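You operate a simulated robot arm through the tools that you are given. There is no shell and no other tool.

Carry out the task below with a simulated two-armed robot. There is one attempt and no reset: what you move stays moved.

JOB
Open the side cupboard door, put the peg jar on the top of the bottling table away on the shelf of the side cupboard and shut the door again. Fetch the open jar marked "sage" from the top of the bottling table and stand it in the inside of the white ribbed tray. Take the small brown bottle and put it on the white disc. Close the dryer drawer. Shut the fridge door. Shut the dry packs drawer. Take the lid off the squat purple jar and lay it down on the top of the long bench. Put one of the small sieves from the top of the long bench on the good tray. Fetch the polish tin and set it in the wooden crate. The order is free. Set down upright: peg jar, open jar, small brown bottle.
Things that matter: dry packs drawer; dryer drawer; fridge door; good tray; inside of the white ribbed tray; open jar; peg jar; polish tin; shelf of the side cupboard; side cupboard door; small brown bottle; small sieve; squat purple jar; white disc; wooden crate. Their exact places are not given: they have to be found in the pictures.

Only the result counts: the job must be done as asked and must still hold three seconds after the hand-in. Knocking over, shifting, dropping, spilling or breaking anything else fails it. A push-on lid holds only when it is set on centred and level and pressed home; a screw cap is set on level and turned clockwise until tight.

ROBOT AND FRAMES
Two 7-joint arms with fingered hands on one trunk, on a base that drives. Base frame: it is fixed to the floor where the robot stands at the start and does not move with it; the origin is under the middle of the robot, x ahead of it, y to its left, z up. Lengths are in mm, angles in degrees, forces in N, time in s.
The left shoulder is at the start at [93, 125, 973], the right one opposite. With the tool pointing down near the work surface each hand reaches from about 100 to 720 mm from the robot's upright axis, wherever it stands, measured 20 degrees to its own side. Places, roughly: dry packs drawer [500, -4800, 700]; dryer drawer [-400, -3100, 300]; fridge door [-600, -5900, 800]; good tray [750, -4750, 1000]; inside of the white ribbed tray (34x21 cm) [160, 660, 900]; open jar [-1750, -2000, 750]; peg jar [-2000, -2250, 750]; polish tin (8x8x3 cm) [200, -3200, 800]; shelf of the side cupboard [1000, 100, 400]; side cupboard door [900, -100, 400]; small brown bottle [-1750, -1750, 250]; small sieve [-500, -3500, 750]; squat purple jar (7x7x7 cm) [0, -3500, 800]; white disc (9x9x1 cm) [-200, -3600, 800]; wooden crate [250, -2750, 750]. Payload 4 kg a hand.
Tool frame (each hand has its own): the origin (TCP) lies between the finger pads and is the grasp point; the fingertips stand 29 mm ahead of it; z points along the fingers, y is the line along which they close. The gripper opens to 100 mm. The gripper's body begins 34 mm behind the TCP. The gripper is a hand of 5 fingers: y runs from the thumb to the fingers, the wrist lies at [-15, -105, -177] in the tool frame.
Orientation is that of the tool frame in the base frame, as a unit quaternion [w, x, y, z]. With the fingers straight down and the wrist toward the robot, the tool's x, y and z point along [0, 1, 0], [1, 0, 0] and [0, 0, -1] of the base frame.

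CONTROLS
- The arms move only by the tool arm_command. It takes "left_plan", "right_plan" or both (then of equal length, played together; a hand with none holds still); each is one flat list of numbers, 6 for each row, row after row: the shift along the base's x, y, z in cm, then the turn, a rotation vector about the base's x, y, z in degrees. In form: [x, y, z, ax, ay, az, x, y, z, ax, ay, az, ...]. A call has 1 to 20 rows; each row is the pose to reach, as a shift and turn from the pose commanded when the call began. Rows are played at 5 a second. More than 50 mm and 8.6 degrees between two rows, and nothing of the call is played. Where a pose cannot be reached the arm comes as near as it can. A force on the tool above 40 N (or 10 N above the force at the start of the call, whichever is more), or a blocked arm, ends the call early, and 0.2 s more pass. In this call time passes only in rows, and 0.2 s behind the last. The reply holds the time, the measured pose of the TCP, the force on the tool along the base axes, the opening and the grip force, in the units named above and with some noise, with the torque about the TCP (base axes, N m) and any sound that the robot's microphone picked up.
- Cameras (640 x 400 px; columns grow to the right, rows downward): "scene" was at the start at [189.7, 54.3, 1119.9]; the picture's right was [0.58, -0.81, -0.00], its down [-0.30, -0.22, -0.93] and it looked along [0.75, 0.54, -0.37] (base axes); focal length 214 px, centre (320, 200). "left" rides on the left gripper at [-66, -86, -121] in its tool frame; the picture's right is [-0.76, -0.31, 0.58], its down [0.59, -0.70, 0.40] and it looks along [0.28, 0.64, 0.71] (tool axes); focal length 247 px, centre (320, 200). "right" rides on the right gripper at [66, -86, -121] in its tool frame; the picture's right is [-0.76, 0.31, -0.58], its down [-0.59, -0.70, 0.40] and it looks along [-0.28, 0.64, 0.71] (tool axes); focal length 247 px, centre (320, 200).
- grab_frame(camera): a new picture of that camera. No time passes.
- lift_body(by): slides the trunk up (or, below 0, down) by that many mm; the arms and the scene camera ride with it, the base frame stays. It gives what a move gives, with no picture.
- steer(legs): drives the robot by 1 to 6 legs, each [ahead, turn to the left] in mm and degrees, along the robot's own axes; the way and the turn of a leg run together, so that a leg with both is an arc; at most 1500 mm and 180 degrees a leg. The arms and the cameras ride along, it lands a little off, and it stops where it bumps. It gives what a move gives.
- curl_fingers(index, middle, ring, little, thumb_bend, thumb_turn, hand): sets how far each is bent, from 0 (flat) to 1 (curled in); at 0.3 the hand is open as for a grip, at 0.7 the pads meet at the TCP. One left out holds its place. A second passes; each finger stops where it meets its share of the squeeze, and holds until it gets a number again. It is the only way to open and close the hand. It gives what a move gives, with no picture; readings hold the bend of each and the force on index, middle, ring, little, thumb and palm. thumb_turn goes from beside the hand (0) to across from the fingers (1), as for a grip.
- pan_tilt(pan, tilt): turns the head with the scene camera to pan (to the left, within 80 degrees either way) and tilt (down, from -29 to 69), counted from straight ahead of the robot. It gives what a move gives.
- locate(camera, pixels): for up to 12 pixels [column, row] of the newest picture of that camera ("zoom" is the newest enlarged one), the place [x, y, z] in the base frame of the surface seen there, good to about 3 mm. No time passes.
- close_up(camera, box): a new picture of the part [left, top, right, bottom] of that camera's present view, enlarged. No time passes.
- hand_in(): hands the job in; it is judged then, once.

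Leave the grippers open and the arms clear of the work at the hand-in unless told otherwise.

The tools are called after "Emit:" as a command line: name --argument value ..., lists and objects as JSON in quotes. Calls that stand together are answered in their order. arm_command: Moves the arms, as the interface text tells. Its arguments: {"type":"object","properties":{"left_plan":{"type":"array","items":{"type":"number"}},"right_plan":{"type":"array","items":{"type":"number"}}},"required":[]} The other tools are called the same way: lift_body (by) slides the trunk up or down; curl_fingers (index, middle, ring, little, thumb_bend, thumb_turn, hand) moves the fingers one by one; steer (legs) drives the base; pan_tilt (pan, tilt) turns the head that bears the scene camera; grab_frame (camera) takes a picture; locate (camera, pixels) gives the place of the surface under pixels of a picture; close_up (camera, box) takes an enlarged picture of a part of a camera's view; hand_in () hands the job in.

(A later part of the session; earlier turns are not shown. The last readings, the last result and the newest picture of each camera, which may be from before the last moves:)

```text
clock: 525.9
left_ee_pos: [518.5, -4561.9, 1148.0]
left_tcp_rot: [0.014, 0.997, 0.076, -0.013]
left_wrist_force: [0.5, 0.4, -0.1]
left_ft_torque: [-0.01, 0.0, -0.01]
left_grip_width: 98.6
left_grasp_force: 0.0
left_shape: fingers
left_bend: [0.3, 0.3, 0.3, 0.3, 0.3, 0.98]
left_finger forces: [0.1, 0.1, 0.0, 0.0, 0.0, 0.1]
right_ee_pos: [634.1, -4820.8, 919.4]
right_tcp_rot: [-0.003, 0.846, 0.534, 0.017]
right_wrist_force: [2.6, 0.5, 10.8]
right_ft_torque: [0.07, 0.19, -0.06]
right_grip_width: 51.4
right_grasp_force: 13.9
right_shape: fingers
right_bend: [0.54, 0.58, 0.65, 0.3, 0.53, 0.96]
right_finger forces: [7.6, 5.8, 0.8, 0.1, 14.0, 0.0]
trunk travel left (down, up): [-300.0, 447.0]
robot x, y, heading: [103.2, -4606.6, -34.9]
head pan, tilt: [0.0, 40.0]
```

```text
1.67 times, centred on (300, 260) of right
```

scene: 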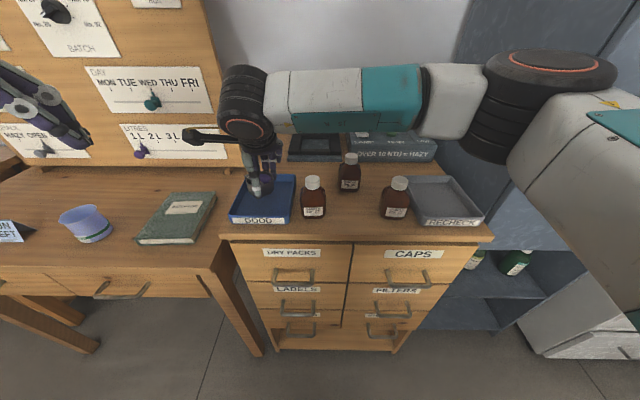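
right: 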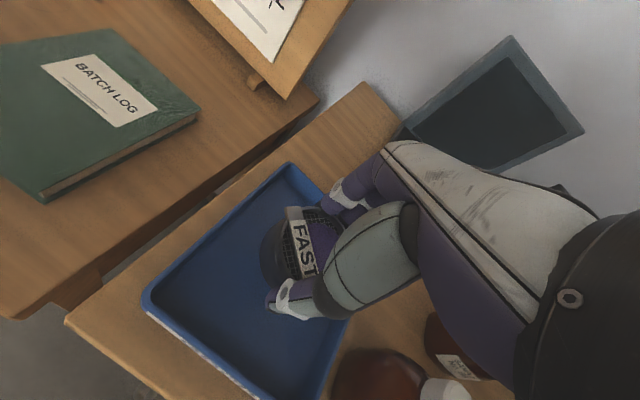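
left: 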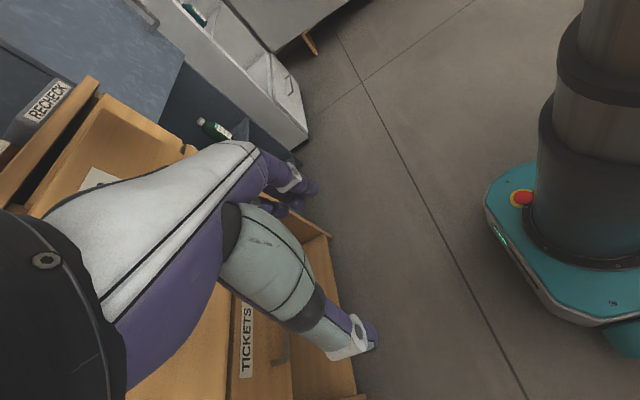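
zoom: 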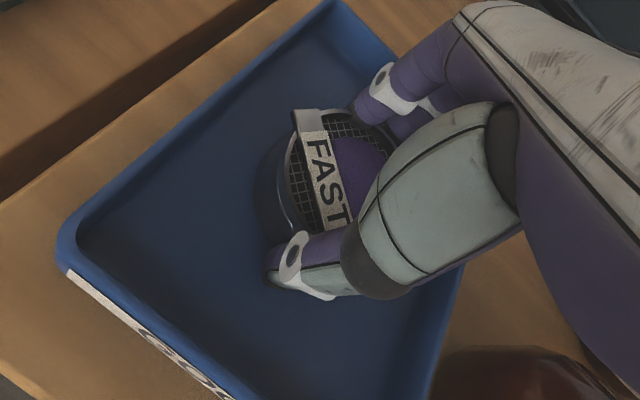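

Sieve rests in the tray. I ease up and release.

Emit:
arm_command --right_plan '[0, 0, 0.2, 0, 0, 0]'

Emit:
curl_fingers --hand "right" --index 0.46 --middle 0.46 --ring 0.46 --thumb_bend 0.44

Emit:
curl_fingers --hand "right" --index 0.32 --middle 0.32 --ring 0.32 --thumb_bend 0.32

Emit:
arm_command --right_plan '[0, 0, 1.2, 0, 0, 0, 0, 0, 3, 0, 0, 0, 0, 0, 7, 0, 0, 0, 0, 0, 11.5, 0, 0, 0, 0, 0, 16, 0, 0, 0, 0, 0, 20.5, 0, 0, 0, 0, 0, 25, 0, 0, 0]'

Emit:
grab_frame --camera "scene"

Emit:
grab_frame --camera "right"

```text
clock: 526.3
left_ee_pos: [518.7, -4561.2, 1147.7]
left_tcp_rot: [0.013, 0.997, 0.075, -0.013]
left_wrist_force: [-0.2, 1.0, -0.5]
left_ft_torque: [-0.01, 0.01, -0.02]
left_grip_width: 98.6
left_grasp_force: 0.1
left_shape: fingers
left_bend: [0.3, 0.3, 0.3, 0.3, 0.3, 0.98]
left_finger forces: [0.1, 0.1, 0.0, 0.0, 0.1, 0.0]
right_ee_pos: [633.5, -4819.6, 920.9]
right_tcp_rot: [-0.004, 0.846, 0.534, 0.015]
right_wrist_force: [1.4, 0.4, 7.7]
right_ft_torque: [0.0, 0.14, 0.01]
right_grip_width: 51.2
right_grasp_force: 14.1
right_shape: fingers
right_bend: [0.54, 0.58, 0.65, 0.3, 0.53, 0.96]
right_finger forces: [7.7, 5.8, 0.9, 0.0, 13.9, 0.1]
trunk travel left (down, up): [-300.0, 447.0]
robot x, y, heading: [101.9, -4608.7, -35.2]
head pan, tilt: [0.0, 40.0]
```

```text
clock: 527.3
left_ee_pos: [518.4, -4561.8, 1148.0]
left_tcp_rot: [0.012, 0.997, 0.076, -0.014]
left_wrist_force: [-0.4, 0.0, -0.2]
left_ft_torque: [0.04, 0.0, 0.01]
left_grip_width: 98.6
left_grasp_force: 0.0
left_shape: fingers
left_bend: [0.3, 0.3, 0.3, 0.3, 0.3, 0.98]
left_finger forces: [0.1, 0.0, 0.0, 0.1, 0.0, 0.1]
right_ee_pos: [634.0, -4820.8, 920.3]
right_tcp_rot: [-0.004, 0.845, 0.534, 0.014]
right_wrist_force: [0.8, -0.2, 0.0]
right_ft_torque: [0.01, 0.01, -0.01]
right_grip_width: 62.6
right_grasp_force: 0.0
right_shape: fingers
right_bend: [0.46, 0.46, 0.46, 0.3, 0.44, 0.97]
right_finger forces: [0.1, 0.1, 0.0, 0.1, 0.2, 0.0]
trunk travel left (down, up): [-300.0, 447.0]
robot x, y, heading: [104.2, -4609.4, -35.2]
head pan, tilt: [0.0, 40.0]
```

```text
clock: 528.3
left_ee_pos: [518.8, -4562.3, 1147.9]
left_tcp_rot: [0.013, 0.997, 0.075, -0.014]
left_wrist_force: [0.1, 0.6, 0.5]
left_ft_torque: [0.03, 0.01, 0.0]
left_grip_width: 98.5
left_grasp_force: 0.1
left_shape: fingers
left_bend: [0.3, 0.3, 0.3, 0.3, 0.3, 0.98]
left_finger forces: [0.0, 0.0, 0.0, 0.0, 0.0, 0.0]
right_ee_pos: [633.7, -4820.9, 920.5]
right_tcp_rot: [-0.004, 0.846, 0.534, 0.015]
right_wrist_force: [0.1, 1.1, 0.2]
right_ft_torque: [0.01, -0.01, 0.0]
right_grip_width: 94.0
right_grasp_force: 0.1
right_shape: fingers
right_bend: [0.32, 0.32, 0.32, 0.3, 0.32, 0.97]
right_finger forces: [0.0, 0.0, 0.0, 0.0, 0.1, 0.1]
trunk travel left (down, up): [-300.0, 447.0]
robot x, y, heading: [99.3, -4612.1, -35.4]
head pan, tilt: [0.0, 40.0]
```

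```text
clock: 529.9
left_ee_pos: [520.0, -4562.1, 1148.5]
left_tcp_rot: [0.013, 0.997, 0.076, -0.013]
left_wrist_force: [-0.2, 0.4, 0.0]
left_ft_torque: [-0.01, 0.04, -0.01]
left_grip_width: 98.4
left_grasp_force: 0.2
left_shape: fingers
left_bend: [0.3, 0.3, 0.3, 0.3, 0.3, 0.98]
left_finger forces: [0.0, 0.1, 0.0, 0.1, 0.1, 0.1]
right_ee_pos: [634.5, -4820.8, 1169.9]
right_tcp_rot: [-0.004, 0.846, 0.533, 0.015]
right_wrist_force: [-0.6, 0.9, 0.3]
right_ft_torque: [-0.01, 0.03, 0.03]
right_grip_width: 93.8
right_grasp_force: 0.0
right_shape: fingers
right_bend: [0.32, 0.32, 0.32, 0.3, 0.32, 0.98]
right_finger forces: [0.0, 0.1, 0.0, 0.1, 0.0, 0.0]
trunk travel left (down, up): [-300.0, 447.0]
robot x, y, heading: [103.0, -4605.8, -35.2]
head pan, tilt: [0.0, 40.0]
```

```text
taken
```

scene: 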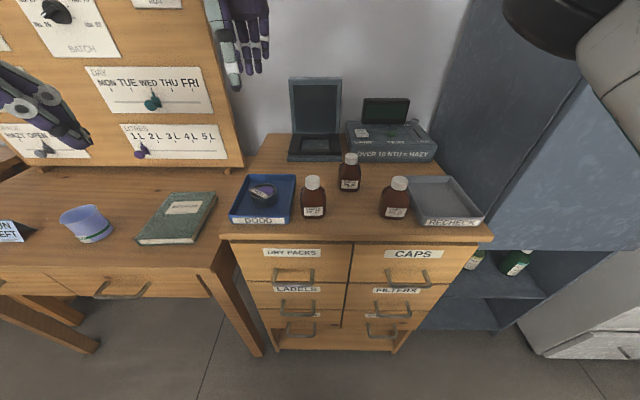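

```text
taken
```

right: 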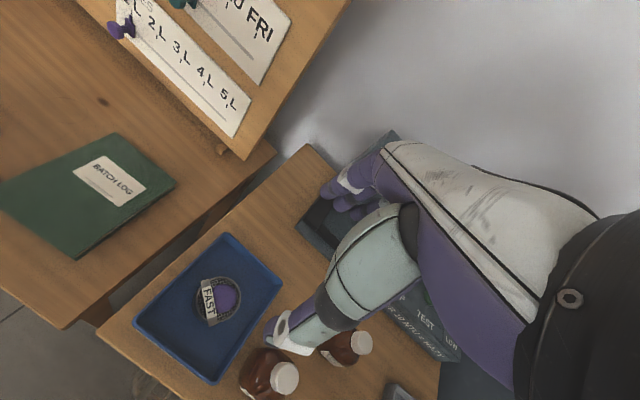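

The sieve is in the GOOD tray and the drawer is shut. I retract the right hand and go to the fridge.

Emit:
arm_command --right_plan '[-3.2, 2.4, 2, 0, 0, 0, -6.4, 4.8, 4, 0, 0, 0, -9.6, 7.2, 6, 0, 0, 0, -12.8, 9.6, 8, 0, 0, 0, -16, 11.2, 10, 0, 0, 0]'

Emit:
steer --legs '[[-180, 0], [0, -90], [550, 0], [0, 45]]'

Emit:
pan_tilt --pan 0 --tilt 25

Emit:
grab_frame --camera "scene"

```text
clock: 531.1
left_ee_pos: [517.9, -4561.6, 1147.7]
left_tcp_rot: [0.013, 0.997, 0.076, -0.014]
left_wrist_force: [-0.1, -0.2, 0.1]
left_ft_torque: [0.01, 0.0, -0.01]
left_grip_width: 98.4
left_grasp_force: 0.0
left_shape: fingers
left_bend: [0.3, 0.3, 0.3, 0.3, 0.3, 0.98]
left_finger forces: [0.0, 0.0, 0.0, 0.1, 0.0, 0.0]
right_ee_pos: [474.2, -4709.9, 1269.2]
right_tcp_rot: [-0.004, 0.846, 0.533, 0.015]
right_wrist_force: [-0.5, -0.3, -0.3]
right_ft_torque: [0.0, 0.0, -0.04]
right_grip_width: 93.9
right_grasp_force: 0.0
right_shape: fingers
right_bend: [0.32, 0.32, 0.32, 0.3, 0.32, 0.98]
right_finger forces: [0.0, 0.0, 0.1, 0.1, 0.1, 0.0]
trunk travel left (down, up): [-300.0, 447.0]
robot x, y, heading: [103.4, -4609.5, -34.9]
head pan, tilt: [0.0, 40.0]
```

```text
clock: 541.4
left_ee_pos: [-37.2, -5222.3, 1148.0]
left_tcp_rot: [0.007, 0.949, -0.315, -0.018]
left_wrist_force: [0.0, 0.4, -0.3]
left_ft_torque: [0.03, 0.02, 0.0]
left_grip_width: 98.3
left_grasp_force: 0.1
left_shape: fingers
left_bend: [0.3, 0.3, 0.3, 0.3, 0.3, 0.98]
left_finger forces: [0.0, 0.1, 0.1, 0.0, 0.1, 0.0]
right_ee_pos: [-173.5, -5294.6, 1268.6]
right_tcp_rot: [0.002, 0.986, 0.164, 0.015]
right_wrist_force: [-0.2, -0.3, -0.1]
right_ft_torque: [0.0, 0.0, -0.02]
right_grip_width: 93.9
right_grasp_force: 0.1
right_shape: fingers
right_bend: [0.32, 0.32, 0.32, 0.3, 0.32, 0.98]
right_finger forces: [0.0, 0.0, 0.1, 0.1, 0.0, 0.0]
trunk travel left (down, up): [-300.0, 447.0]
robot x, y, heading: [-360.9, -4956.8, -80.2]
head pan, tilt: [0.0, 40.0]
```

```text
clock: 542.2
left_ee_pos: [-37.3, -5222.3, 1147.3]
left_tcp_rot: [0.008, 0.949, -0.315, -0.018]
left_wrist_force: [0.1, -0.7, -0.4]
left_ft_torque: [-0.02, -0.02, -0.02]
left_grip_width: 98.4
left_grasp_force: 0.1
left_shape: fingers
left_bend: [0.3, 0.3, 0.3, 0.3, 0.3, 0.98]
left_finger forces: [0.1, 0.0, 0.0, 0.0, 0.0, 0.0]
right_ee_pos: [-173.7, -5293.6, 1268.8]
right_tcp_rot: [0.002, 0.986, 0.165, 0.016]
right_wrist_force: [0.4, -1.0, 0.4]
right_ft_torque: [0.02, 0.01, 0.01]
right_grip_width: 93.5
right_grasp_force: 0.1
right_shape: fingers
right_bend: [0.32, 0.32, 0.32, 0.3, 0.32, 0.98]
right_finger forces: [0.0, 0.0, 0.1, 0.0, 0.0, 0.1]
trunk travel left (down, up): [-300.0, 447.0]
robot x, y, heading: [-360.7, -4958.3, -80.7]
head pan, tilt: [0.0, 25.0]
```

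```text
taken
```

scene: 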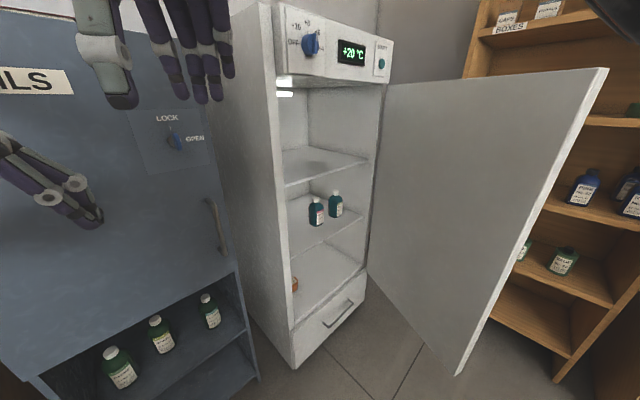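

Clear view of the fridge. I measure hinge and free edge of the door.

Emit:
locate --camera "scene" --pixels '[[392, 90], [376, 200], [372, 262], [600, 74], [560, 170], [500, 290], [458, 372], [480, 150], [300, 350], [362, 290], [278, 80], [378, 60]]'

```text
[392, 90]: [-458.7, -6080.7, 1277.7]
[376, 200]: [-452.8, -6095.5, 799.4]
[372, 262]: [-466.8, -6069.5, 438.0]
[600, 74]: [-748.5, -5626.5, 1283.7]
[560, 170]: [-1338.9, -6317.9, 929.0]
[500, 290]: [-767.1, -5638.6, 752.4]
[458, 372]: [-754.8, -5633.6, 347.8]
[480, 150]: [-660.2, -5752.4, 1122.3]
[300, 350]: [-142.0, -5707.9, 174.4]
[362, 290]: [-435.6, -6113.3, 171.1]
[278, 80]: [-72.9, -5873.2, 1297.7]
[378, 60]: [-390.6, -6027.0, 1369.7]
```

Door hinge ≈ (U 3240, N -5215), free edge ≈ (2700,-5001), ~69° open. I go to the west/south-west side so I can sweep it shut from outside with the right fist.

Emit:
steer --legs '[[0, -69], [650, 0]]'

Emit:
grab_frame --camera "scene"

```text
clock: 548.8
left_ee_pos: [-1040.4, -5702.3, 1148.3]
left_tcp_rot: [0.004, -0.614, 0.789, 0.018]
left_wrist_force: [-0.9, -0.2, -0.1]
left_ft_torque: [0.02, -0.03, 0.0]
left_grip_width: 98.2
left_grasp_force: 0.1
left_shape: fingers
left_bend: [0.3, 0.3, 0.3, 0.3, 0.3, 0.98]
left_finger forces: [0.0, 0.0, 0.0, 0.2, 0.0, 0.0]
right_ee_pos: [-1158.8, -5604.3, 1269.6]
right_tcp_rot: [0.01, 0.911, -0.411, 0.012]
right_wrist_force: [0.7, -0.7, 0.1]
right_ft_torque: [-0.02, -0.03, -0.01]
right_grip_width: 93.6
right_grasp_force: 0.0
right_shape: fingers
right_bend: [0.32, 0.32, 0.32, 0.3, 0.32, 0.98]
right_finger forces: [0.0, 0.0, 0.0, 0.1, 0.0, 0.1]
trunk travel left (down, up): [-300.0, 447.0]
robot x, y, heading: [-919.3, -5298.7, -148.3]
head pan, tilt: [0.0, 25.0]
```

```text
taken
```

scene: 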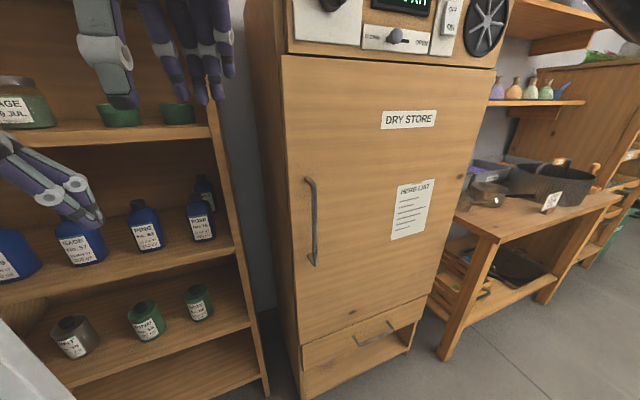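

The DRY STORE cupboard and rack are close ahead. I check the clearances.

Emit:
locate --camera "scene" --pixels '[[210, 130], [235, 245], [300, 200], [450, 200], [262, 385], [300, 375], [150, 150], [60, 290], [8, 105]]'

```text
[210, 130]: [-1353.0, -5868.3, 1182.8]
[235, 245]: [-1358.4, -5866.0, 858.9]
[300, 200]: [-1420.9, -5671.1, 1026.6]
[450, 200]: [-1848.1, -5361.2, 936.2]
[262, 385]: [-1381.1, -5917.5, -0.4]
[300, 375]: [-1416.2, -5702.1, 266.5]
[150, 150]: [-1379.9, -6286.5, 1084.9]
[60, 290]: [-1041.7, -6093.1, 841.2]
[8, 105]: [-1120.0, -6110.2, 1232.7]
```

Enough room, but I first turn left 30° to keep the right hand away from the DRY STORE handle, then set the right hand: yawed fist at z≈850.

Emit:
steer --legs '[[0, 30]]'

Emit:
curl_fingers --hand "right" --index 0.75 --middle 0.75 --ring 0.75 --little 0.75 --thumb_bend 0.7

```text
clock: 550.8
left_ee_pos: [-816.9, -5708.9, 1147.4]
left_tcp_rot: [0.001, 0.801, -0.598, -0.018]
left_wrist_force: [-0.7, 0.1, -1.0]
left_ft_torque: [0.02, 0.03, 0.0]
left_grip_width: 98.6
left_grasp_force: 0.1
left_shape: fingers
left_bend: [0.3, 0.3, 0.3, 0.3, 0.3, 0.98]
left_finger forces: [0.0, 0.0, 0.0, 0.0, 0.1, 0.0]
right_ee_pos: [-971.0, -5683.7, 1268.6]
right_tcp_rot: [0.007, 0.988, -0.152, 0.014]
right_wrist_force: [-0.5, -0.7, 0.8]
right_ft_torque: [0.03, -0.04, 0.03]
right_grip_width: 93.8
right_grasp_force: 0.2
right_shape: fingers
right_bend: [0.32, 0.32, 0.32, 0.3, 0.32, 0.98]
right_finger forces: [0.0, 0.1, 0.0, 0.0, 0.0, 0.1]
trunk travel left (down, up): [-300.0, 447.0]
robot x, y, heading: [-920.1, -5304.9, -116.9]
head pan, tilt: [0.0, 25.0]
```

```text
clock: 551.8
left_ee_pos: [-816.8, -5708.3, 1147.9]
left_tcp_rot: [0.001, 0.802, -0.597, -0.019]
left_wrist_force: [0.5, -0.4, 0.0]
left_ft_torque: [0.03, -0.04, -0.01]
left_grip_width: 98.5
left_grasp_force: 0.0
left_shape: fingers
left_bend: [0.3, 0.3, 0.3, 0.3, 0.3, 0.98]
left_finger forces: [0.0, 0.0, 0.1, 0.0, 0.0, 0.0]
right_ee_pos: [-969.6, -5685.8, 1268.2]
right_tcp_rot: [0.006, 0.988, -0.153, 0.014]
right_wrist_force: [-0.1, -0.6, 0.0]
right_ft_torque: [0.01, -0.04, -0.02]
right_grip_width: 0.0
right_grasp_force: 0.0
right_shape: fingers
right_bend: [0.75, 0.75, 0.75, 0.75, 0.69, 0.98]
right_finger forces: [0.0, 0.0, 0.0, 0.0, 0.0, 0.0]
trunk travel left (down, up): [-300.0, 447.0]
robot x, y, heading: [-921.2, -5300.9, -117.1]
head pan, tilt: [0.0, 25.0]
```

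The left hand is near the door edge; I raise and retract it while lowering the right fist into its pushing pose.

Emit:
arm_command --left_plan '[0.3, 0.6, 2.3, 0, 0, 0, 0.6, 1.2, 4.6, 0, 0, 0, 0.9, 1.8, 6.9, 0, 0, 0, 1.2, 2.4, 9.2, 0, 0, 0, 1.5, 3, 11.5, 0, 0, 0, 1.8, 3.6, 13.8, 0, 0, 0, 2.1, 4.2, 16.1, 0, 0, 0, 2.4, 4.8, 18.4, 0, 0, 0, 2.7, 5.4, 20.7, 0, 0, 0, 3, 6, 23, 0, 0, 0, 3.3, 6.6, 25.3, 0, 0, 0, 3.6, 7.2, 27, 0, 0, 0]' --right_plan '[-1.56, -0.28, -3.48, 0, 0, 3.75, -3.12, -0.56, -6.97, 0, 0, 7.5, -4.68, -0.84, -10.45, 0, 0, 11.25, -6.24, -1.12, -13.93, 0, 0, 15, -7.8, -1.4, -17.42, 0, 0, 18.75, -9.37, -1.69, -20.9, 0, 0, 22.5, -10.93, -1.97, -24.38, 0, 0, 26.25, -12.49, -2.25, -27.87, 0, 0, 30, -14.05, -2.53, -31.35, 0, 0, 33.75, -15.61, -2.81, -34.83, 0, 0, 37.5, -17.17, -3.09, -38.32, 0, 0, 41.25, -18.73, -3.37, -41.8, 0, 0, 45]'

Emit:
pan_tilt --pan 25 --tilt 35

Emit:
grab_frame --camera "scene"

```text
clock: 554.4
left_ee_pos: [-782.7, -5637.4, 1417.6]
left_tcp_rot: [0.002, 0.802, -0.597, -0.019]
left_wrist_force: [0.6, -0.1, -0.3]
left_ft_torque: [0.01, 0.0, 0.0]
left_grip_width: 98.3
left_grasp_force: 0.0
left_shape: fingers
left_bend: [0.3, 0.3, 0.3, 0.3, 0.3, 0.98]
left_finger forces: [0.0, 0.0, 0.0, 0.0, 0.0, 0.0]
right_ee_pos: [-1159.1, -5716.4, 851.2]
right_tcp_rot: [0.001, 0.971, 0.238, 0.016]
right_wrist_force: [-0.9, 0.0, 0.1]
right_ft_torque: [-0.02, 0.02, -0.01]
right_grip_width: 0.2
right_grasp_force: 0.1
right_shape: fingers
right_bend: [0.75, 0.75, 0.75, 0.75, 0.69, 0.98]
right_finger forces: [0.1, 0.1, 0.1, 0.1, 0.0, 0.0]
trunk travel left (down, up): [-300.0, 447.0]
robot x, y, heading: [-918.2, -5302.4, -117.4]
head pan, tilt: [0.0, 25.0]
```

```text
clock: 555.3
left_ee_pos: [-780.0, -5636.1, 1416.6]
left_tcp_rot: [0.002, 0.801, -0.598, -0.019]
left_wrist_force: [-0.6, 0.5, 0.2]
left_ft_torque: [0.0, -0.02, 0.02]
left_grip_width: 98.6
left_grasp_force: 0.1
left_shape: fingers
left_bend: [0.3, 0.3, 0.3, 0.3, 0.3, 0.98]
left_finger forces: [0.0, 0.0, 0.0, 0.0, 0.1, 0.0]
right_ee_pos: [-1157.3, -5716.7, 851.8]
right_tcp_rot: [0.001, 0.972, 0.236, 0.016]
right_wrist_force: [-0.7, 0.1, 0.0]
right_ft_torque: [-0.02, -0.02, -0.02]
right_grip_width: 0.0
right_grasp_force: 0.1
right_shape: fingers
right_bend: [0.75, 0.75, 0.75, 0.75, 0.69, 0.98]
right_finger forces: [0.0, 0.0, 0.0, 0.0, 0.1, 0.0]
trunk travel left (down, up): [-300.0, 447.0]
robot x, y, heading: [-919.3, -5300.1, -117.2]
head pan, tilt: [25.0, 35.0]
```

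```text
taken
```

scene: 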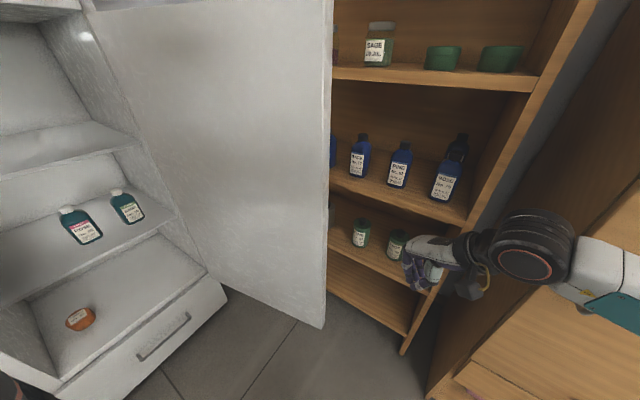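

The fist is on the outer side of the door. I turn left 47° to bring it close to the door.

Emit:
steer --legs '[[0, 47]]'

Emit:
grab_frame --camera "scene"

```text
clock: 557.9
left_ee_pos: [-579.1, -5425.0, 1417.1]
left_tcp_rot: [0.008, 0.975, -0.223, -0.017]
left_wrist_force: [-0.3, 0.6, 0.5]
left_ft_torque: [0.01, 0.0, -0.02]
left_grip_width: 98.9
left_grasp_force: 0.1
left_shape: fingers
left_bend: [0.3, 0.3, 0.3, 0.3, 0.3, 0.98]
left_finger forces: [0.1, 0.0, 0.0, 0.1, 0.0, 0.0]
right_ee_pos: [-773.6, -5758.5, 852.0]
right_tcp_rot: [-0.005, 0.793, 0.61, 0.015]
right_wrist_force: [-0.1, 0.3, -0.8]
right_ft_torque: [-0.03, 0.03, -0.01]
right_grip_width: 0.0
right_grasp_force: 0.1
right_shape: fingers
right_bend: [0.75, 0.75, 0.75, 0.75, 0.69, 0.98]
right_finger forces: [0.0, 0.0, 0.1, 0.0, 0.1, 0.1]
trunk travel left (down, up): [-300.0, 447.0]
robot x, y, heading: [-919.7, -5298.6, -69.5]
head pan, tilt: [25.0, 35.0]
```

```text
taken
```

scene: 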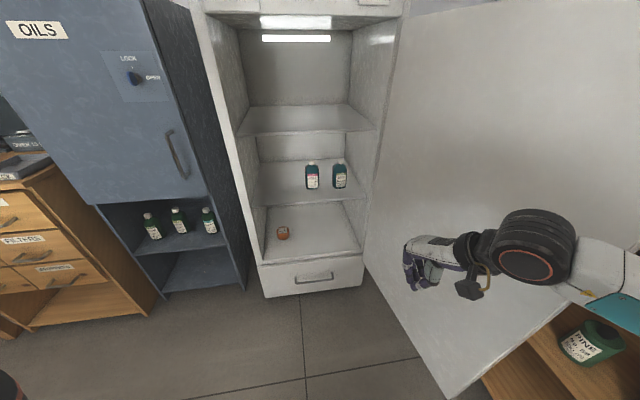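

I need to verify which side of the door the hand is on. I measure the door again.

Emit:
locate --camera "scene" --pixels '[[375, 250], [440, 370], [400, 100], [500, 100], [600, 60], [620, 200], [480, 360], [430, 265], [540, 250], [460, 390], [600, 150], [390, 10]]'

```text
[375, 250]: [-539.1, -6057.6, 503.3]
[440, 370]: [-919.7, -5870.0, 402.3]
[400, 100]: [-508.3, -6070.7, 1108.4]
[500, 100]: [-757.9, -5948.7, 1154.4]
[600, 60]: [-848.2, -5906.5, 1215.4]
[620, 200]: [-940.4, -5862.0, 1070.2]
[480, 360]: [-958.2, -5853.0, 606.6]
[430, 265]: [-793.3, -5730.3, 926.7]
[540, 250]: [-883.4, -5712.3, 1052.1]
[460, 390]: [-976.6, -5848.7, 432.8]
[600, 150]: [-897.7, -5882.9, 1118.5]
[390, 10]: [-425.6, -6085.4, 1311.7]
```

The door had been nudged further open (~101°) by my arm earlier, so the fist is now on its inner side. I back away and take a longer run-up from the west to enter between the door and the rack.

Emit:
steer --legs '[[-350, 0], [0, 47.5], [-748, 0], [0, -33]]'

Emit:
pan_tilt --pan 0 --tilt 25

Emit:
grab_frame --camera "scene"

```text
clock: 567.7
left_ee_pos: [-1381.6, -4726.6, 1416.5]
left_tcp_rot: [0.01, 0.995, -0.103, -0.015]
left_wrist_force: [-0.6, 0.4, 0.4]
left_ft_torque: [-0.02, -0.03, 0.04]
left_grip_width: 98.4
left_grasp_force: 0.1
left_shape: fingers
left_bend: [0.3, 0.3, 0.3, 0.3, 0.3, 0.98]
left_finger forces: [0.1, 0.0, 0.0, 0.0, 0.1, 0.1]
right_ee_pos: [-1491.1, -5095.8, 851.5]
right_tcp_rot: [-0.008, 0.714, 0.7, 0.015]
right_wrist_force: [-0.1, -0.1, -0.3]
right_ft_torque: [-0.03, 0.01, 0.03]
right_grip_width: 0.0
right_grasp_force: 0.0
right_shape: fingers
right_bend: [0.75, 0.75, 0.75, 0.75, 0.69, 0.98]
right_finger forces: [0.0, 0.0, 0.0, 0.0, 0.0, 0.1]
trunk travel left (down, up): [-300.0, 447.0]
robot x, y, heading: [-1742.9, -4691.9, -55.7]
head pan, tilt: [25.0, 35.0]
```

```text
clock: 568.6
left_ee_pos: [-1381.9, -4726.1, 1418.0]
left_tcp_rot: [0.01, 0.995, -0.103, -0.015]
left_wrist_force: [0.6, 0.9, 0.6]
left_ft_torque: [0.03, 0.03, -0.02]
left_grip_width: 98.5
left_grasp_force: 0.0
left_shape: fingers
left_bend: [0.3, 0.3, 0.3, 0.3, 0.3, 0.98]
left_finger forces: [0.1, 0.0, 0.1, 0.0, 0.1, 0.0]
right_ee_pos: [-1491.1, -5095.7, 851.6]
right_tcp_rot: [-0.008, 0.714, 0.7, 0.014]
right_wrist_force: [-0.5, 0.3, -0.1]
right_ft_torque: [-0.03, -0.01, 0.0]
right_grip_width: 0.0
right_grasp_force: 0.0
right_shape: fingers
right_bend: [0.75, 0.75, 0.75, 0.75, 0.69, 0.98]
right_finger forces: [0.1, 0.0, 0.0, 0.0, 0.0, 0.1]
trunk travel left (down, up): [-300.0, 447.0]
robot x, y, heading: [-1743.0, -4689.6, -55.4]
head pan, tilt: [0.0, 25.0]
```

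```text
taken
```

scene: 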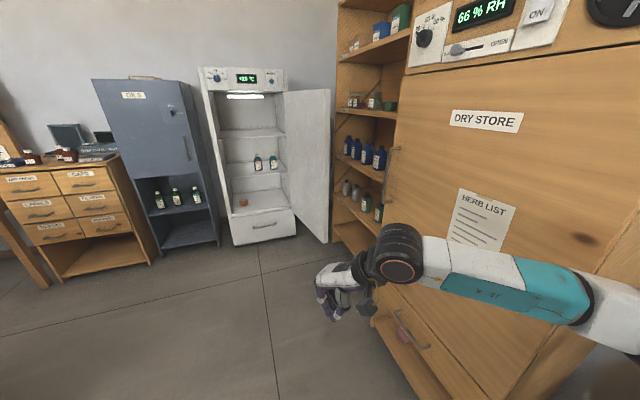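

I measure the door from here.

Emit:
locate --camera "scene" --pixels '[[328, 100], [327, 235], [300, 120], [290, 150], [320, 170], [345, 120], [395, 60], [392, 180], [440, 330], [330, 200]]'

```text
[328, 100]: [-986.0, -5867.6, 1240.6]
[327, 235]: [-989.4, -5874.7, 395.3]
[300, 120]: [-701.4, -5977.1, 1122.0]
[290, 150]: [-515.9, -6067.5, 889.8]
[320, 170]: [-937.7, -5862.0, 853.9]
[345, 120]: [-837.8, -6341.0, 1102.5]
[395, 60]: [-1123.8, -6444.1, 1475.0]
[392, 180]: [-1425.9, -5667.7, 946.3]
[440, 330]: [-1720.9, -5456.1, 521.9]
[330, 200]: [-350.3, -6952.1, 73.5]
```

Door now ~104° open, free edge ≈ (2651,-5327). I'll hook its free edge with the right hand. First I turn the right hand into the horizontal pose with open fingers.

Emit:
arm_command --right_plan '[0.12, -0.93, 0, 2.03, -3.68, -6.3, 0.24, -1.86, 0, 4.06, -7.35, -12.6, 0.36, -2.79, 0, 6.09, -11.03, -18.9, 0.48, -3.72, 0, 8.12, -14.71, -25.2, 0.6, -4.66, 0, 10.15, -18.38, -31.5, 0.72, -5.59, 0, 12.18, -22.06, -37.8, 0.84, -6.52, 0, 14.21, -25.74, -44.1, 0.96, -7.45, 0, 16.24, -29.41, -50.4, 1.09, -8.38, 0, 18.26, -33.09, -56.7, 1.21, -9.31, 0, 20.29, -36.76, -63, 1.33, -10.24, 0, 22.32, -40.44, -69.3, 1.45, -11.17, 0, 24.35, -44.12, -75.6, 1.57, -12.1, 0, 26.38, -47.79, -81.9, 1.69, -13.04, 0, 28.41, -51.47, -88.2, 1.81, -13.97, 0, 30.44, -55.15, -94.5, 1.93, -14.9, 0, 32.47, -58.82, -100.8, 2.05, -15.83, 0, 34.5, -62.5, -107.1]'

Emit:
curl_fingers --hand "right" --index 0.33 --middle 0.33 --ring 0.33 --little 0.33 --thumb_bend 0.33

Emit:
grab_frame --camera "scene"

```text
clock: 571.7
left_ee_pos: [-1380.7, -4726.7, 1416.7]
left_tcp_rot: [0.01, 0.995, -0.102, -0.017]
left_wrist_force: [0.3, 0.4, -0.1]
left_ft_torque: [0.01, 0.01, 0.0]
left_grip_width: 98.5
left_grasp_force: 0.0
left_shape: fingers
left_bend: [0.3, 0.3, 0.3, 0.3, 0.3, 0.98]
left_finger forces: [0.0, 0.0, 0.0, 0.0, 0.1, 0.0]
right_ee_pos: [-1629.9, -5309.9, 783.3]
right_tcp_rot: [0.18, 0.898, -0.023, 0.401]
right_wrist_force: [-0.3, 0.0, 0.3]
right_ft_torque: [0.02, 0.03, 0.03]
right_grip_width: 0.1
right_grasp_force: 0.1
right_shape: fingers
right_bend: [0.75, 0.75, 0.75, 0.75, 0.69, 0.97]
right_finger forces: [0.1, 0.0, 0.0, 0.1, 0.1, 0.0]
right hand out of reach, approached as far as the arm can: row 9, 10, 11, 12, 13, 14, 15
trunk travel left (down, up): [-300.0, 447.0]
robot x, y, heading: [-1739.1, -4689.4, -55.4]
head pan, tilt: [0.0, 25.0]
stopped in row 15 (right hand): the arm was blocked; the commanded pose is now the measured one
```

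```text
clock: 572.7
left_ee_pos: [-1381.4, -4726.2, 1414.9]
left_tcp_rot: [0.011, 0.995, -0.102, -0.015]
left_wrist_force: [-0.4, -0.3, 0.2]
left_ft_torque: [-0.01, -0.02, 0.02]
left_grip_width: 98.7
left_grasp_force: 0.1
left_shape: fingers
left_bend: [0.3, 0.3, 0.3, 0.3, 0.3, 0.98]
left_finger forces: [0.0, 0.0, 0.0, 0.0, 0.1, 0.0]
right_ee_pos: [-1630.2, -5310.2, 783.3]
right_tcp_rot: [0.179, 0.898, -0.023, 0.402]
right_wrist_force: [0.6, -1.4, 0.4]
right_ft_torque: [0.03, 0.01, 0.01]
right_grip_width: 91.3
right_grasp_force: 0.1
right_shape: fingers
right_bend: [0.33, 0.33, 0.33, 0.33, 0.33, 0.98]
right_finger forces: [0.0, 0.0, 0.1, 0.1, 0.0, 0.1]
trunk travel left (down, up): [-300.0, 447.0]
robot x, y, heading: [-1743.5, -4689.6, -55.4]
head pan, tilt: [0.0, 25.0]
```

```text
taken
```

scene: 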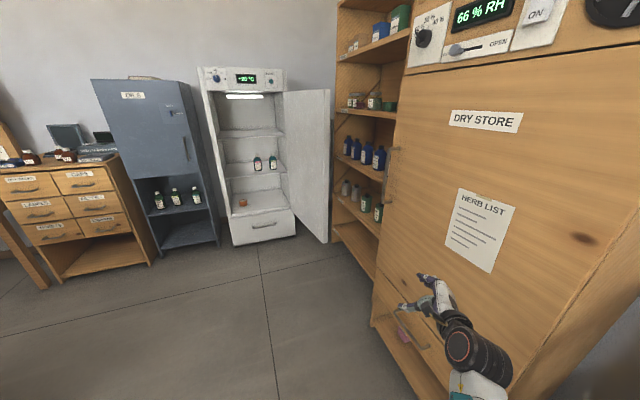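

The arm took a detour to the right. I guide it to the intended place and orientation.

Emit:
arm_command --right_plan '[2.7, 0.9, 1.1, 2.1, -2.6, -3, 5.3, 1.9, 2.2, 4.3, -5.2, -6, 8, 2.8, 3.4, 6.4, -7.8, -9, 10.7, 3.7, 4.5, 8.5, -10.3, -12, 13.3, 4.7, 5.6, 10.7, -12.9, -15, 16, 5.6, 6.7, 12.8, -15.5, -18]'

Emit:
grab_frame --camera "scene"

```text
clock: 573.2
left_ee_pos: [-1380.2, -4725.1, 1416.4]
left_tcp_rot: [0.011, 0.994, -0.104, -0.016]
left_wrist_force: [0.2, -0.7, -0.1]
left_ft_torque: [0.02, 0.04, -0.02]
left_grip_width: 98.9
left_grasp_force: 0.0
left_shape: fingers
left_bend: [0.3, 0.3, 0.3, 0.3, 0.3, 0.98]
left_finger forces: [0.0, 0.1, 0.0, 0.0, 0.1, 0.0]
right_ee_pos: [-1667.1, -5338.5, 795.1]
right_tcp_rot: [0.221, 0.903, -0.038, 0.367]
right_wrist_force: [-0.1, -0.8, -1.0]
right_ft_torque: [-0.01, -0.01, 0.03]
right_grip_width: 91.5
right_grasp_force: 0.2
right_shape: fingers
right_bend: [0.33, 0.33, 0.33, 0.33, 0.33, 0.98]
right_finger forces: [0.0, 0.0, 0.0, 0.1, 0.0, 0.0]
right hand out of reach, approached as far as the arm can: row 1, 2
trunk travel left (down, up): [-300.0, 447.0]
robot x, y, heading: [-1743.3, -4689.3, -55.6]
head pan, tilt: [0.0, 25.0]
stopped in row 2 (right hand): the arm was blocked; the commanded pose is now the measured one
```

```text
taken
```

scene: 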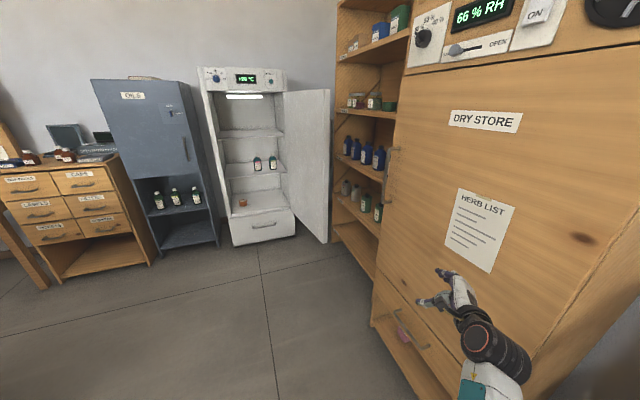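

The right arm is in an awkward branch. I unwind it back to the fingers-down, yawed pose.

Emit:
arm_command --right_plan '[1.26, 1.73, 0.4, -0.94, 3.92, 6.21, 2.51, 3.46, 0.8, -1.87, 7.84, 12.41, 3.77, 5.19, 1.2, -2.81, 11.76, 18.62, 5.03, 6.91, 1.6, -3.74, 15.69, 24.83, 6.29, 8.64, 2, -4.68, 19.61, 31.04, 7.54, 10.37, 2.4, -5.61, 23.53, 37.24, 8.8, 12.1, 2.8, -6.55, 27.45, 43.45, 10.06, 13.83, 3.2, -7.49, 31.37, 49.66, 11.31, 15.56, 3.6, -8.42, 35.29, 55.86, 12.57, 17.29, 4, -9.36, 39.21, 62.07, 13.83, 19.01, 4.4, -10.29, 43.14, 68.28, 15.09, 20.74, 4.8, -11.23, 47.06, 74.49, 16.34, 22.47, 5.2, -12.16, 50.98, 80.69, 17.6, 24.2, 5.6, -13.1, 54.9, 86.9]'

Emit:
grab_frame --camera "scene"

```text
clock: 576.2
left_ee_pos: [-1380.4, -4725.8, 1417.4]
left_tcp_rot: [0.011, 0.995, -0.103, -0.016]
left_wrist_force: [0.4, -1.0, 0.4]
left_ft_torque: [-0.02, 0.02, -0.02]
left_grip_width: 98.6
left_grasp_force: 0.0
left_shape: fingers
left_bend: [0.3, 0.3, 0.3, 0.3, 0.3, 0.98]
left_finger forces: [0.1, 0.0, 0.1, 0.1, 0.1, 0.0]
right_ee_pos: [-1489.7, -5097.7, 850.9]
right_tcp_rot: [0.0, 0.715, 0.699, -0.002]
right_wrist_force: [0.5, 0.0, -0.1]
right_ft_torque: [0.0, -0.01, -0.03]
right_grip_width: 91.8
right_grasp_force: 0.0
right_shape: fingers
right_bend: [0.33, 0.33, 0.33, 0.33, 0.33, 0.98]
right_finger forces: [0.0, 0.0, 0.0, 0.1, 0.0, 0.0]
trunk travel left (down, up): [-300.0, 447.0]
robot x, y, heading: [-1738.7, -4689.0, -55.9]
head pan, tilt: [0.0, 25.0]
```

```text
taken
```

scene: 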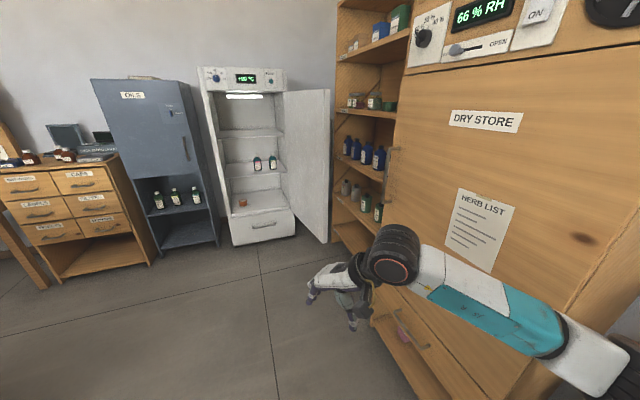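

Recovered. I measure forearm/elbow geometry for planning.

Emit:
locate --camera "scene" --pixels '[[395, 250], [440, 275], [500, 305], [560, 345], [600, 370], [625, 365], [335, 280], [400, 160], [330, 120]]'

```text
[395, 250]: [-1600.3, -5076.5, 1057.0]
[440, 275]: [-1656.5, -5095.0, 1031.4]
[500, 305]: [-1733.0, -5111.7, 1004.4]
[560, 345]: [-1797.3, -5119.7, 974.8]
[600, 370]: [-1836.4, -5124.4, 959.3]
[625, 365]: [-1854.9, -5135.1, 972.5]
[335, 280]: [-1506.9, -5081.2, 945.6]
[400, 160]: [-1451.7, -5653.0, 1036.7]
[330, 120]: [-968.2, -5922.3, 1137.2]
```

I change plan: clamp over the top edge of the fridge door with the left hand from above. First I bring the right hand to a neutral high pose and raise the trunk.

Emit:
arm_command --right_plan '[-0.83, -0.56, 4, 0, 0, -5.4, -1.66, -1.12, 8, 0, 0, -10.8, -2.48, -1.68, 12, 0, 0, -16.2, -3.31, -2.24, 16, 0, 0, -21.6, -4.14, -2.8, 20, 0, 0, -27, -4.97, -3.36, 24, 0, 0, -32.4, -5.8, -3.92, 28, 0, 0, -37.8, -6.62, -4.48, 32, 0, 0, -43.2, -7.45, -5.04, 36, 0, 0, -48.6, -8.28, -5.6, 40, 0, 0, -54]'

Emit:
lift_body --by 300

Emit:
steer --legs '[[0, 13], [1055, 0], [0, -38]]'

Emit:
pan_tilt --pan 0 --tilt 40

Emit:
grab_frame --camera "scene"

```text
clock: 578.4
left_ee_pos: [-1380.5, -4726.8, 1416.7]
left_tcp_rot: [0.011, 0.994, -0.104, -0.015]
left_wrist_force: [-0.8, 0.6, -0.2]
left_ft_torque: [-0.02, -0.02, -0.02]
left_grip_width: 98.4
left_grasp_force: 0.1
left_shape: fingers
left_bend: [0.3, 0.3, 0.3, 0.3, 0.3, 0.98]
left_finger forces: [0.0, 0.0, 0.0, 0.0, 0.0, 0.0]
right_ee_pos: [-1573.6, -5152.9, 1249.8]
right_tcp_rot: [-0.001, 0.955, 0.298, 0.0]
right_wrist_force: [0.4, 0.6, 0.3]
right_ft_torque: [-0.03, 0.0, 0.01]
right_grip_width: 91.3
right_grasp_force: 0.0
right_shape: fingers
right_bend: [0.33, 0.33, 0.33, 0.33, 0.33, 0.98]
right_finger forces: [0.0, 0.0, 0.0, 0.0, 0.0, 0.1]
trunk travel left (down, up): [-300.0, 447.0]
robot x, y, heading: [-1740.9, -4689.6, -55.8]
head pan, tilt: [0.0, 25.0]
```

```text
clock: 581.4
left_ee_pos: [-1381.3, -4726.6, 1717.4]
left_tcp_rot: [0.011, 0.994, -0.104, -0.015]
left_wrist_force: [0.0, 0.6, 1.1]
left_ft_torque: [-0.03, -0.02, -0.01]
left_grip_width: 98.5
left_grasp_force: 0.1
left_shape: fingers
left_bend: [0.3, 0.3, 0.3, 0.3, 0.3, 0.98]
left_finger forces: [0.0, 0.0, 0.1, 0.1, 0.0, 0.0]
right_ee_pos: [-1573.6, -5152.0, 1550.3]
right_tcp_rot: [-0.001, 0.955, 0.298, 0.0]
right_wrist_force: [0.7, 0.7, 1.0]
right_ft_torque: [0.01, 0.02, 0.01]
right_grip_width: 91.5
right_grasp_force: 0.0
right_shape: fingers
right_bend: [0.33, 0.33, 0.33, 0.33, 0.33, 0.98]
right_finger forces: [0.0, 0.0, 0.0, 0.1, 0.0, 0.1]
trunk travel left (down, up): [-600.0, 147.0]
robot x, y, heading: [-1737.0, -4687.3, -55.5]
head pan, tilt: [0.0, 25.0]
```

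```text
clock: 589.5
left_ee_pos: [-644.6, -5580.2, 1717.0]
left_tcp_rot: [0.008, 0.951, -0.308, -0.017]
left_wrist_force: [-0.5, 0.4, 0.6]
left_ft_torque: [0.02, -0.03, -0.02]
left_grip_width: 98.6
left_grasp_force: 0.0
left_shape: fingers
left_bend: [0.3, 0.3, 0.3, 0.3, 0.3, 0.98]
left_finger forces: [0.1, 0.1, 0.0, 0.1, 0.0, 0.0]
right_ee_pos: [-993.5, -5891.6, 1550.8]
right_tcp_rot: [-0.001, 0.996, 0.093, 0.0]
right_wrist_force: [-0.1, -0.9, -0.1]
right_ft_torque: [0.02, 0.01, 0.0]
right_grip_width: 91.7
right_grasp_force: 0.1
right_shape: fingers
right_bend: [0.33, 0.33, 0.33, 0.33, 0.33, 0.98]
right_finger forces: [0.1, 0.0, 0.0, 0.0, 0.0, 0.0]
trunk travel left (down, up): [-600.0, 147.0]
robot x, y, heading: [-959.6, -5399.1, -79.8]
head pan, tilt: [0.0, 25.0]
```

```text
clock: 590.3
left_ee_pos: [-644.1, -5580.1, 1717.6]
left_tcp_rot: [0.007, 0.951, -0.309, -0.016]
left_wrist_force: [0.2, 0.3, -0.4]
left_ft_torque: [-0.02, 0.0, 0.0]
left_grip_width: 98.7
left_grasp_force: 0.0
left_shape: fingers
left_bend: [0.3, 0.3, 0.3, 0.3, 0.3, 0.98]
left_finger forces: [0.0, 0.0, 0.0, 0.1, 0.0, 0.1]
right_ee_pos: [-992.2, -5892.4, 1549.9]
right_tcp_rot: [0.0, 0.996, 0.093, -0.001]
right_wrist_force: [-0.9, 0.1, 0.8]
right_ft_torque: [-0.03, 0.01, 0.01]
right_grip_width: 91.6
right_grasp_force: 0.2
right_shape: fingers
right_bend: [0.33, 0.33, 0.33, 0.33, 0.33, 0.98]
right_finger forces: [0.1, 0.0, 0.1, 0.0, 0.0, 0.0]
trunk travel left (down, up): [-600.0, 147.0]
robot x, y, heading: [-958.6, -5402.1, -79.6]
head pan, tilt: [0.0, 40.0]
```

```text
taken
```

scene: 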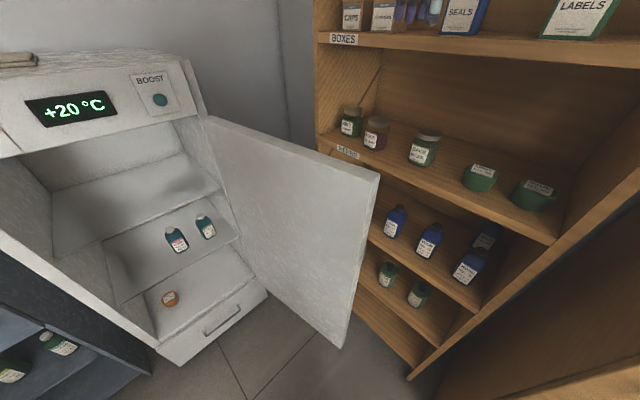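

Now I see the door's top edge from above. I measure it.

Emit:
close_up --camera "scene" --box '[190, 100, 400, 240]'

Emit:
locate --camera "zoom" --pixels '[[560, 215], [575, 225], [520, 210], [450, 180], [380, 152], [300, 122], [200, 85], [100, 55], [540, 235], [567, 260], [480, 192], [420, 178]]'

```text
2.86 times, centred on (295, 170) of scene
```

zoom: 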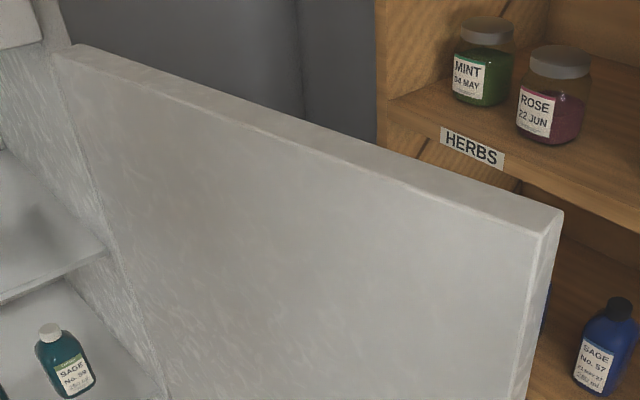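

```text
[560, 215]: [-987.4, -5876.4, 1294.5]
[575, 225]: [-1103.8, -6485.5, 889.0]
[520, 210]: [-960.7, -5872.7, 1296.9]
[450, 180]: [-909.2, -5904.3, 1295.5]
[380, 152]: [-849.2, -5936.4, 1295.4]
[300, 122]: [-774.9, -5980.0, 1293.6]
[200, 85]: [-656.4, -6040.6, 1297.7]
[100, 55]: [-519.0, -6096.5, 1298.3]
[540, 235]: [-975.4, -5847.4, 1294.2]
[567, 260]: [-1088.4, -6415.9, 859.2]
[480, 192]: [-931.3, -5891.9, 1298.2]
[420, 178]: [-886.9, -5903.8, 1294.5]
```

Door top z≈1296, ~31 mm thick, heading ≈ -29°. I move the right hand aside and bring the left hand above the edge, 90 mm from the free end.

Emit:
arm_command --left_plan '[-2.15, -2.7, -2.6, 0, 0, 0.6, -4.3, -5.4, -5.3, 0, 0, 1.2, -6.45, -8.1, -7.9, 0, 0, 1.8, -8.6, -10.8, -10.6, 0, 0, 2.4, -10.75, -13.5, -13.2, 0, 0, 3, -12.9, -16.25, -15.9, 0, 0, 3.6, -15.05, -18.95, -18.5, 0, 0, 4.2, -17.2, -21.65, -21.1, 0, 0, 4.8, -19.35, -24.4, -23.8, 0, 0, 5.4, -21.5, -27.1, -26.4, 0, 0, 6, -23.65, -29.8, -29.1, 0, 0, 6.6, -25.8, -32.5, -31.7, 0, 0, 7.2]' --right_plan '[-3, 0.5, 0, 0, 0, 0, -6, 1, 0, 0, 0, 0, -9, 1.5, 0, 0, 0, 0, -12, 2, 0, 0, 0, 0, -15, 3, 0, 0, 0, 0, -18, 4, 0, 0, 0, 0, -20, 5, 0, 0, 0, 0, -21.5, 6, 0, 0, 0, 0, -21.5, 6, 0, 0, 0, 0, -21.5, 6, 0, 0, 0, 0, -21.5, 6, 0, 0, 0, 0, -21.5, 6, 0, 0, 0, 0]'

Emit:
grab_frame --camera "scene"

Emit:
grab_frame --camera "left"

```text
clock: 592.2
left_ee_pos: [-679.6, -5848.5, 1447.5]
left_tcp_rot: [-0.087, 0.995, -0.054, 0.008]
left_wrist_force: [0.0, 0.6, 0.5]
left_ft_torque: [-0.05, 0.02, -0.02]
left_grip_width: 98.6
left_grasp_force: 0.1
left_shape: fingers
left_bend: [0.3, 0.3, 0.3, 0.3, 0.3, 0.98]
left_finger forces: [0.1, 0.0, 0.0, 0.0, 0.0, 0.1]
right_ee_pos: [-1133.4, -5929.9, 1534.1]
right_tcp_rot: [-0.021, 0.986, 0.164, -0.005]
right_wrist_force: [1.9, -1.3, -1.4]
right_ft_torque: [0.02, 0.18, -0.02]
right_grip_width: 91.4
right_grasp_force: 0.1
right_shape: fingers
right_bend: [0.33, 0.33, 0.33, 0.33, 0.33, 0.98]
right_finger forces: [0.0, 0.0, 0.1, 0.0, 0.1, 0.1]
trunk travel left (down, up): [-600.0, 147.0]
robot x, y, heading: [-935.3, -5454.0, -59.9]
head pan, tilt: [0.0, 40.0]
stopped in row 9 (right hand): the arm was blocked; the commanded pose is now the measured one
```

```text
taken
```

scene: 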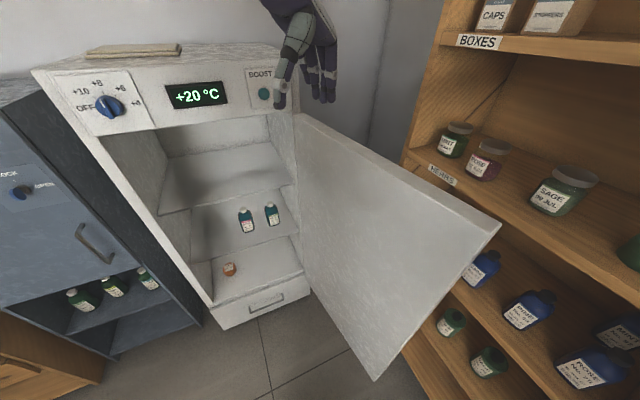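

```text
taken
```

left: 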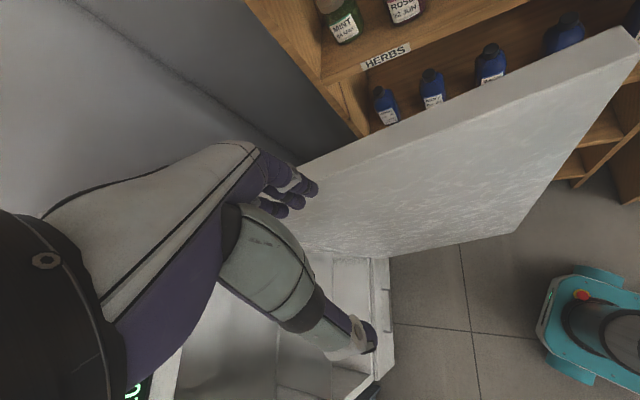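

The right elbow touched the DRY STORE side and the base got pushed (heading now -60°). I bring the right hand back toward the centre first.

Emit:
arm_command --right_plan '[2, 1.5, 0, 0, 0, 0, 4, 4, 0, 0, 0, 0, 6, 7, 0, 0, 0, 0, 8, 10, 0, 0, 0, 0, 10, 13, 0, 0, 0, 0, 12, 16, 0, 0, 0, 0]'

Emit:
pan_tilt --pan -45 --tilt 35

Emit:
grab_frame --camera "scene"

```text
clock: 592.5
left_ee_pos: [-709.1, -5856.4, 1448.0]
left_tcp_rot: [-0.054, 0.98, -0.189, -0.04]
left_wrist_force: [28.5, 13.1, 14.2]
left_ft_torque: [-1.0, 0.77, 0.94]
left_grip_width: 98.4
left_grasp_force: 0.0
left_shape: fingers
left_bend: [0.3, 0.3, 0.3, 0.3, 0.3, 0.98]
left_finger forces: [0.0, 0.0, 0.1, 0.0, 0.1, 0.0]
right_ee_pos: [-1126.6, -5934.6, 1532.5]
right_tcp_rot: [-0.013, 0.99, 0.14, 0.002]
right_wrist_force: [-0.5, 2.0, 3.5]
right_ft_torque: [-0.1, 0.03, -0.04]
right_grip_width: 91.5
right_grasp_force: 0.1
right_shape: fingers
right_bend: [0.33, 0.33, 0.33, 0.33, 0.33, 0.98]
right_finger forces: [0.1, 0.0, 0.1, 0.1, 0.0, 0.0]
trunk travel left (down, up): [-600.0, 147.0]
robot x, y, heading: [-920.1, -5477.8, -60.1]
head pan, tilt: [0.0, 40.0]
stopped in row 1 (left hand): the arm was blocked; the commanded pose is now the measured one
```

```text
clock: 593.6
left_ee_pos: [-755.9, -5836.9, 1467.7]
left_tcp_rot: [-0.041, 0.972, -0.223, -0.055]
left_wrist_force: [0.2, -0.6, 0.1]
left_ft_torque: [-0.01, 0.05, 0.0]
left_grip_width: 98.8
left_grasp_force: 0.1
left_shape: fingers
left_bend: [0.3, 0.3, 0.3, 0.3, 0.3, 0.98]
left_finger forces: [0.0, 0.0, 0.0, 0.0, 0.1, 0.0]
right_ee_pos: [-1144.6, -5919.7, 1533.8]
right_tcp_rot: [-0.019, 0.989, 0.143, 0.001]
right_wrist_force: [-0.7, 0.1, 0.3]
right_ft_torque: [0.0, 0.0, 0.0]
right_grip_width: 91.7
right_grasp_force: 0.1
right_shape: fingers
right_bend: [0.33, 0.33, 0.33, 0.33, 0.33, 0.98]
right_finger forces: [0.0, 0.0, 0.0, 0.1, 0.1, 0.1]
trunk travel left (down, up): [-600.0, 147.0]
robot x, y, heading: [-935.4, -5463.8, -61.2]
head pan, tilt: [-45.0, 35.0]
```

```text
taken
```

scene: 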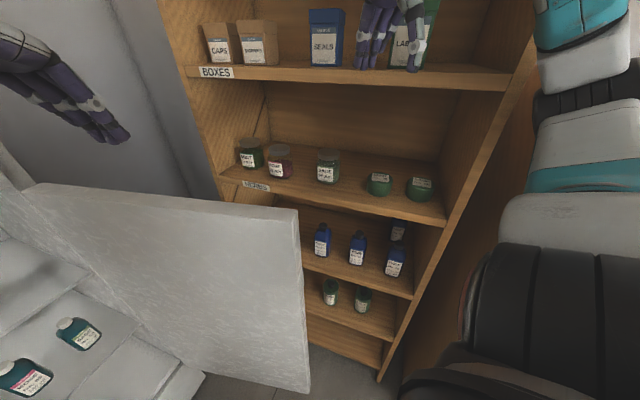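

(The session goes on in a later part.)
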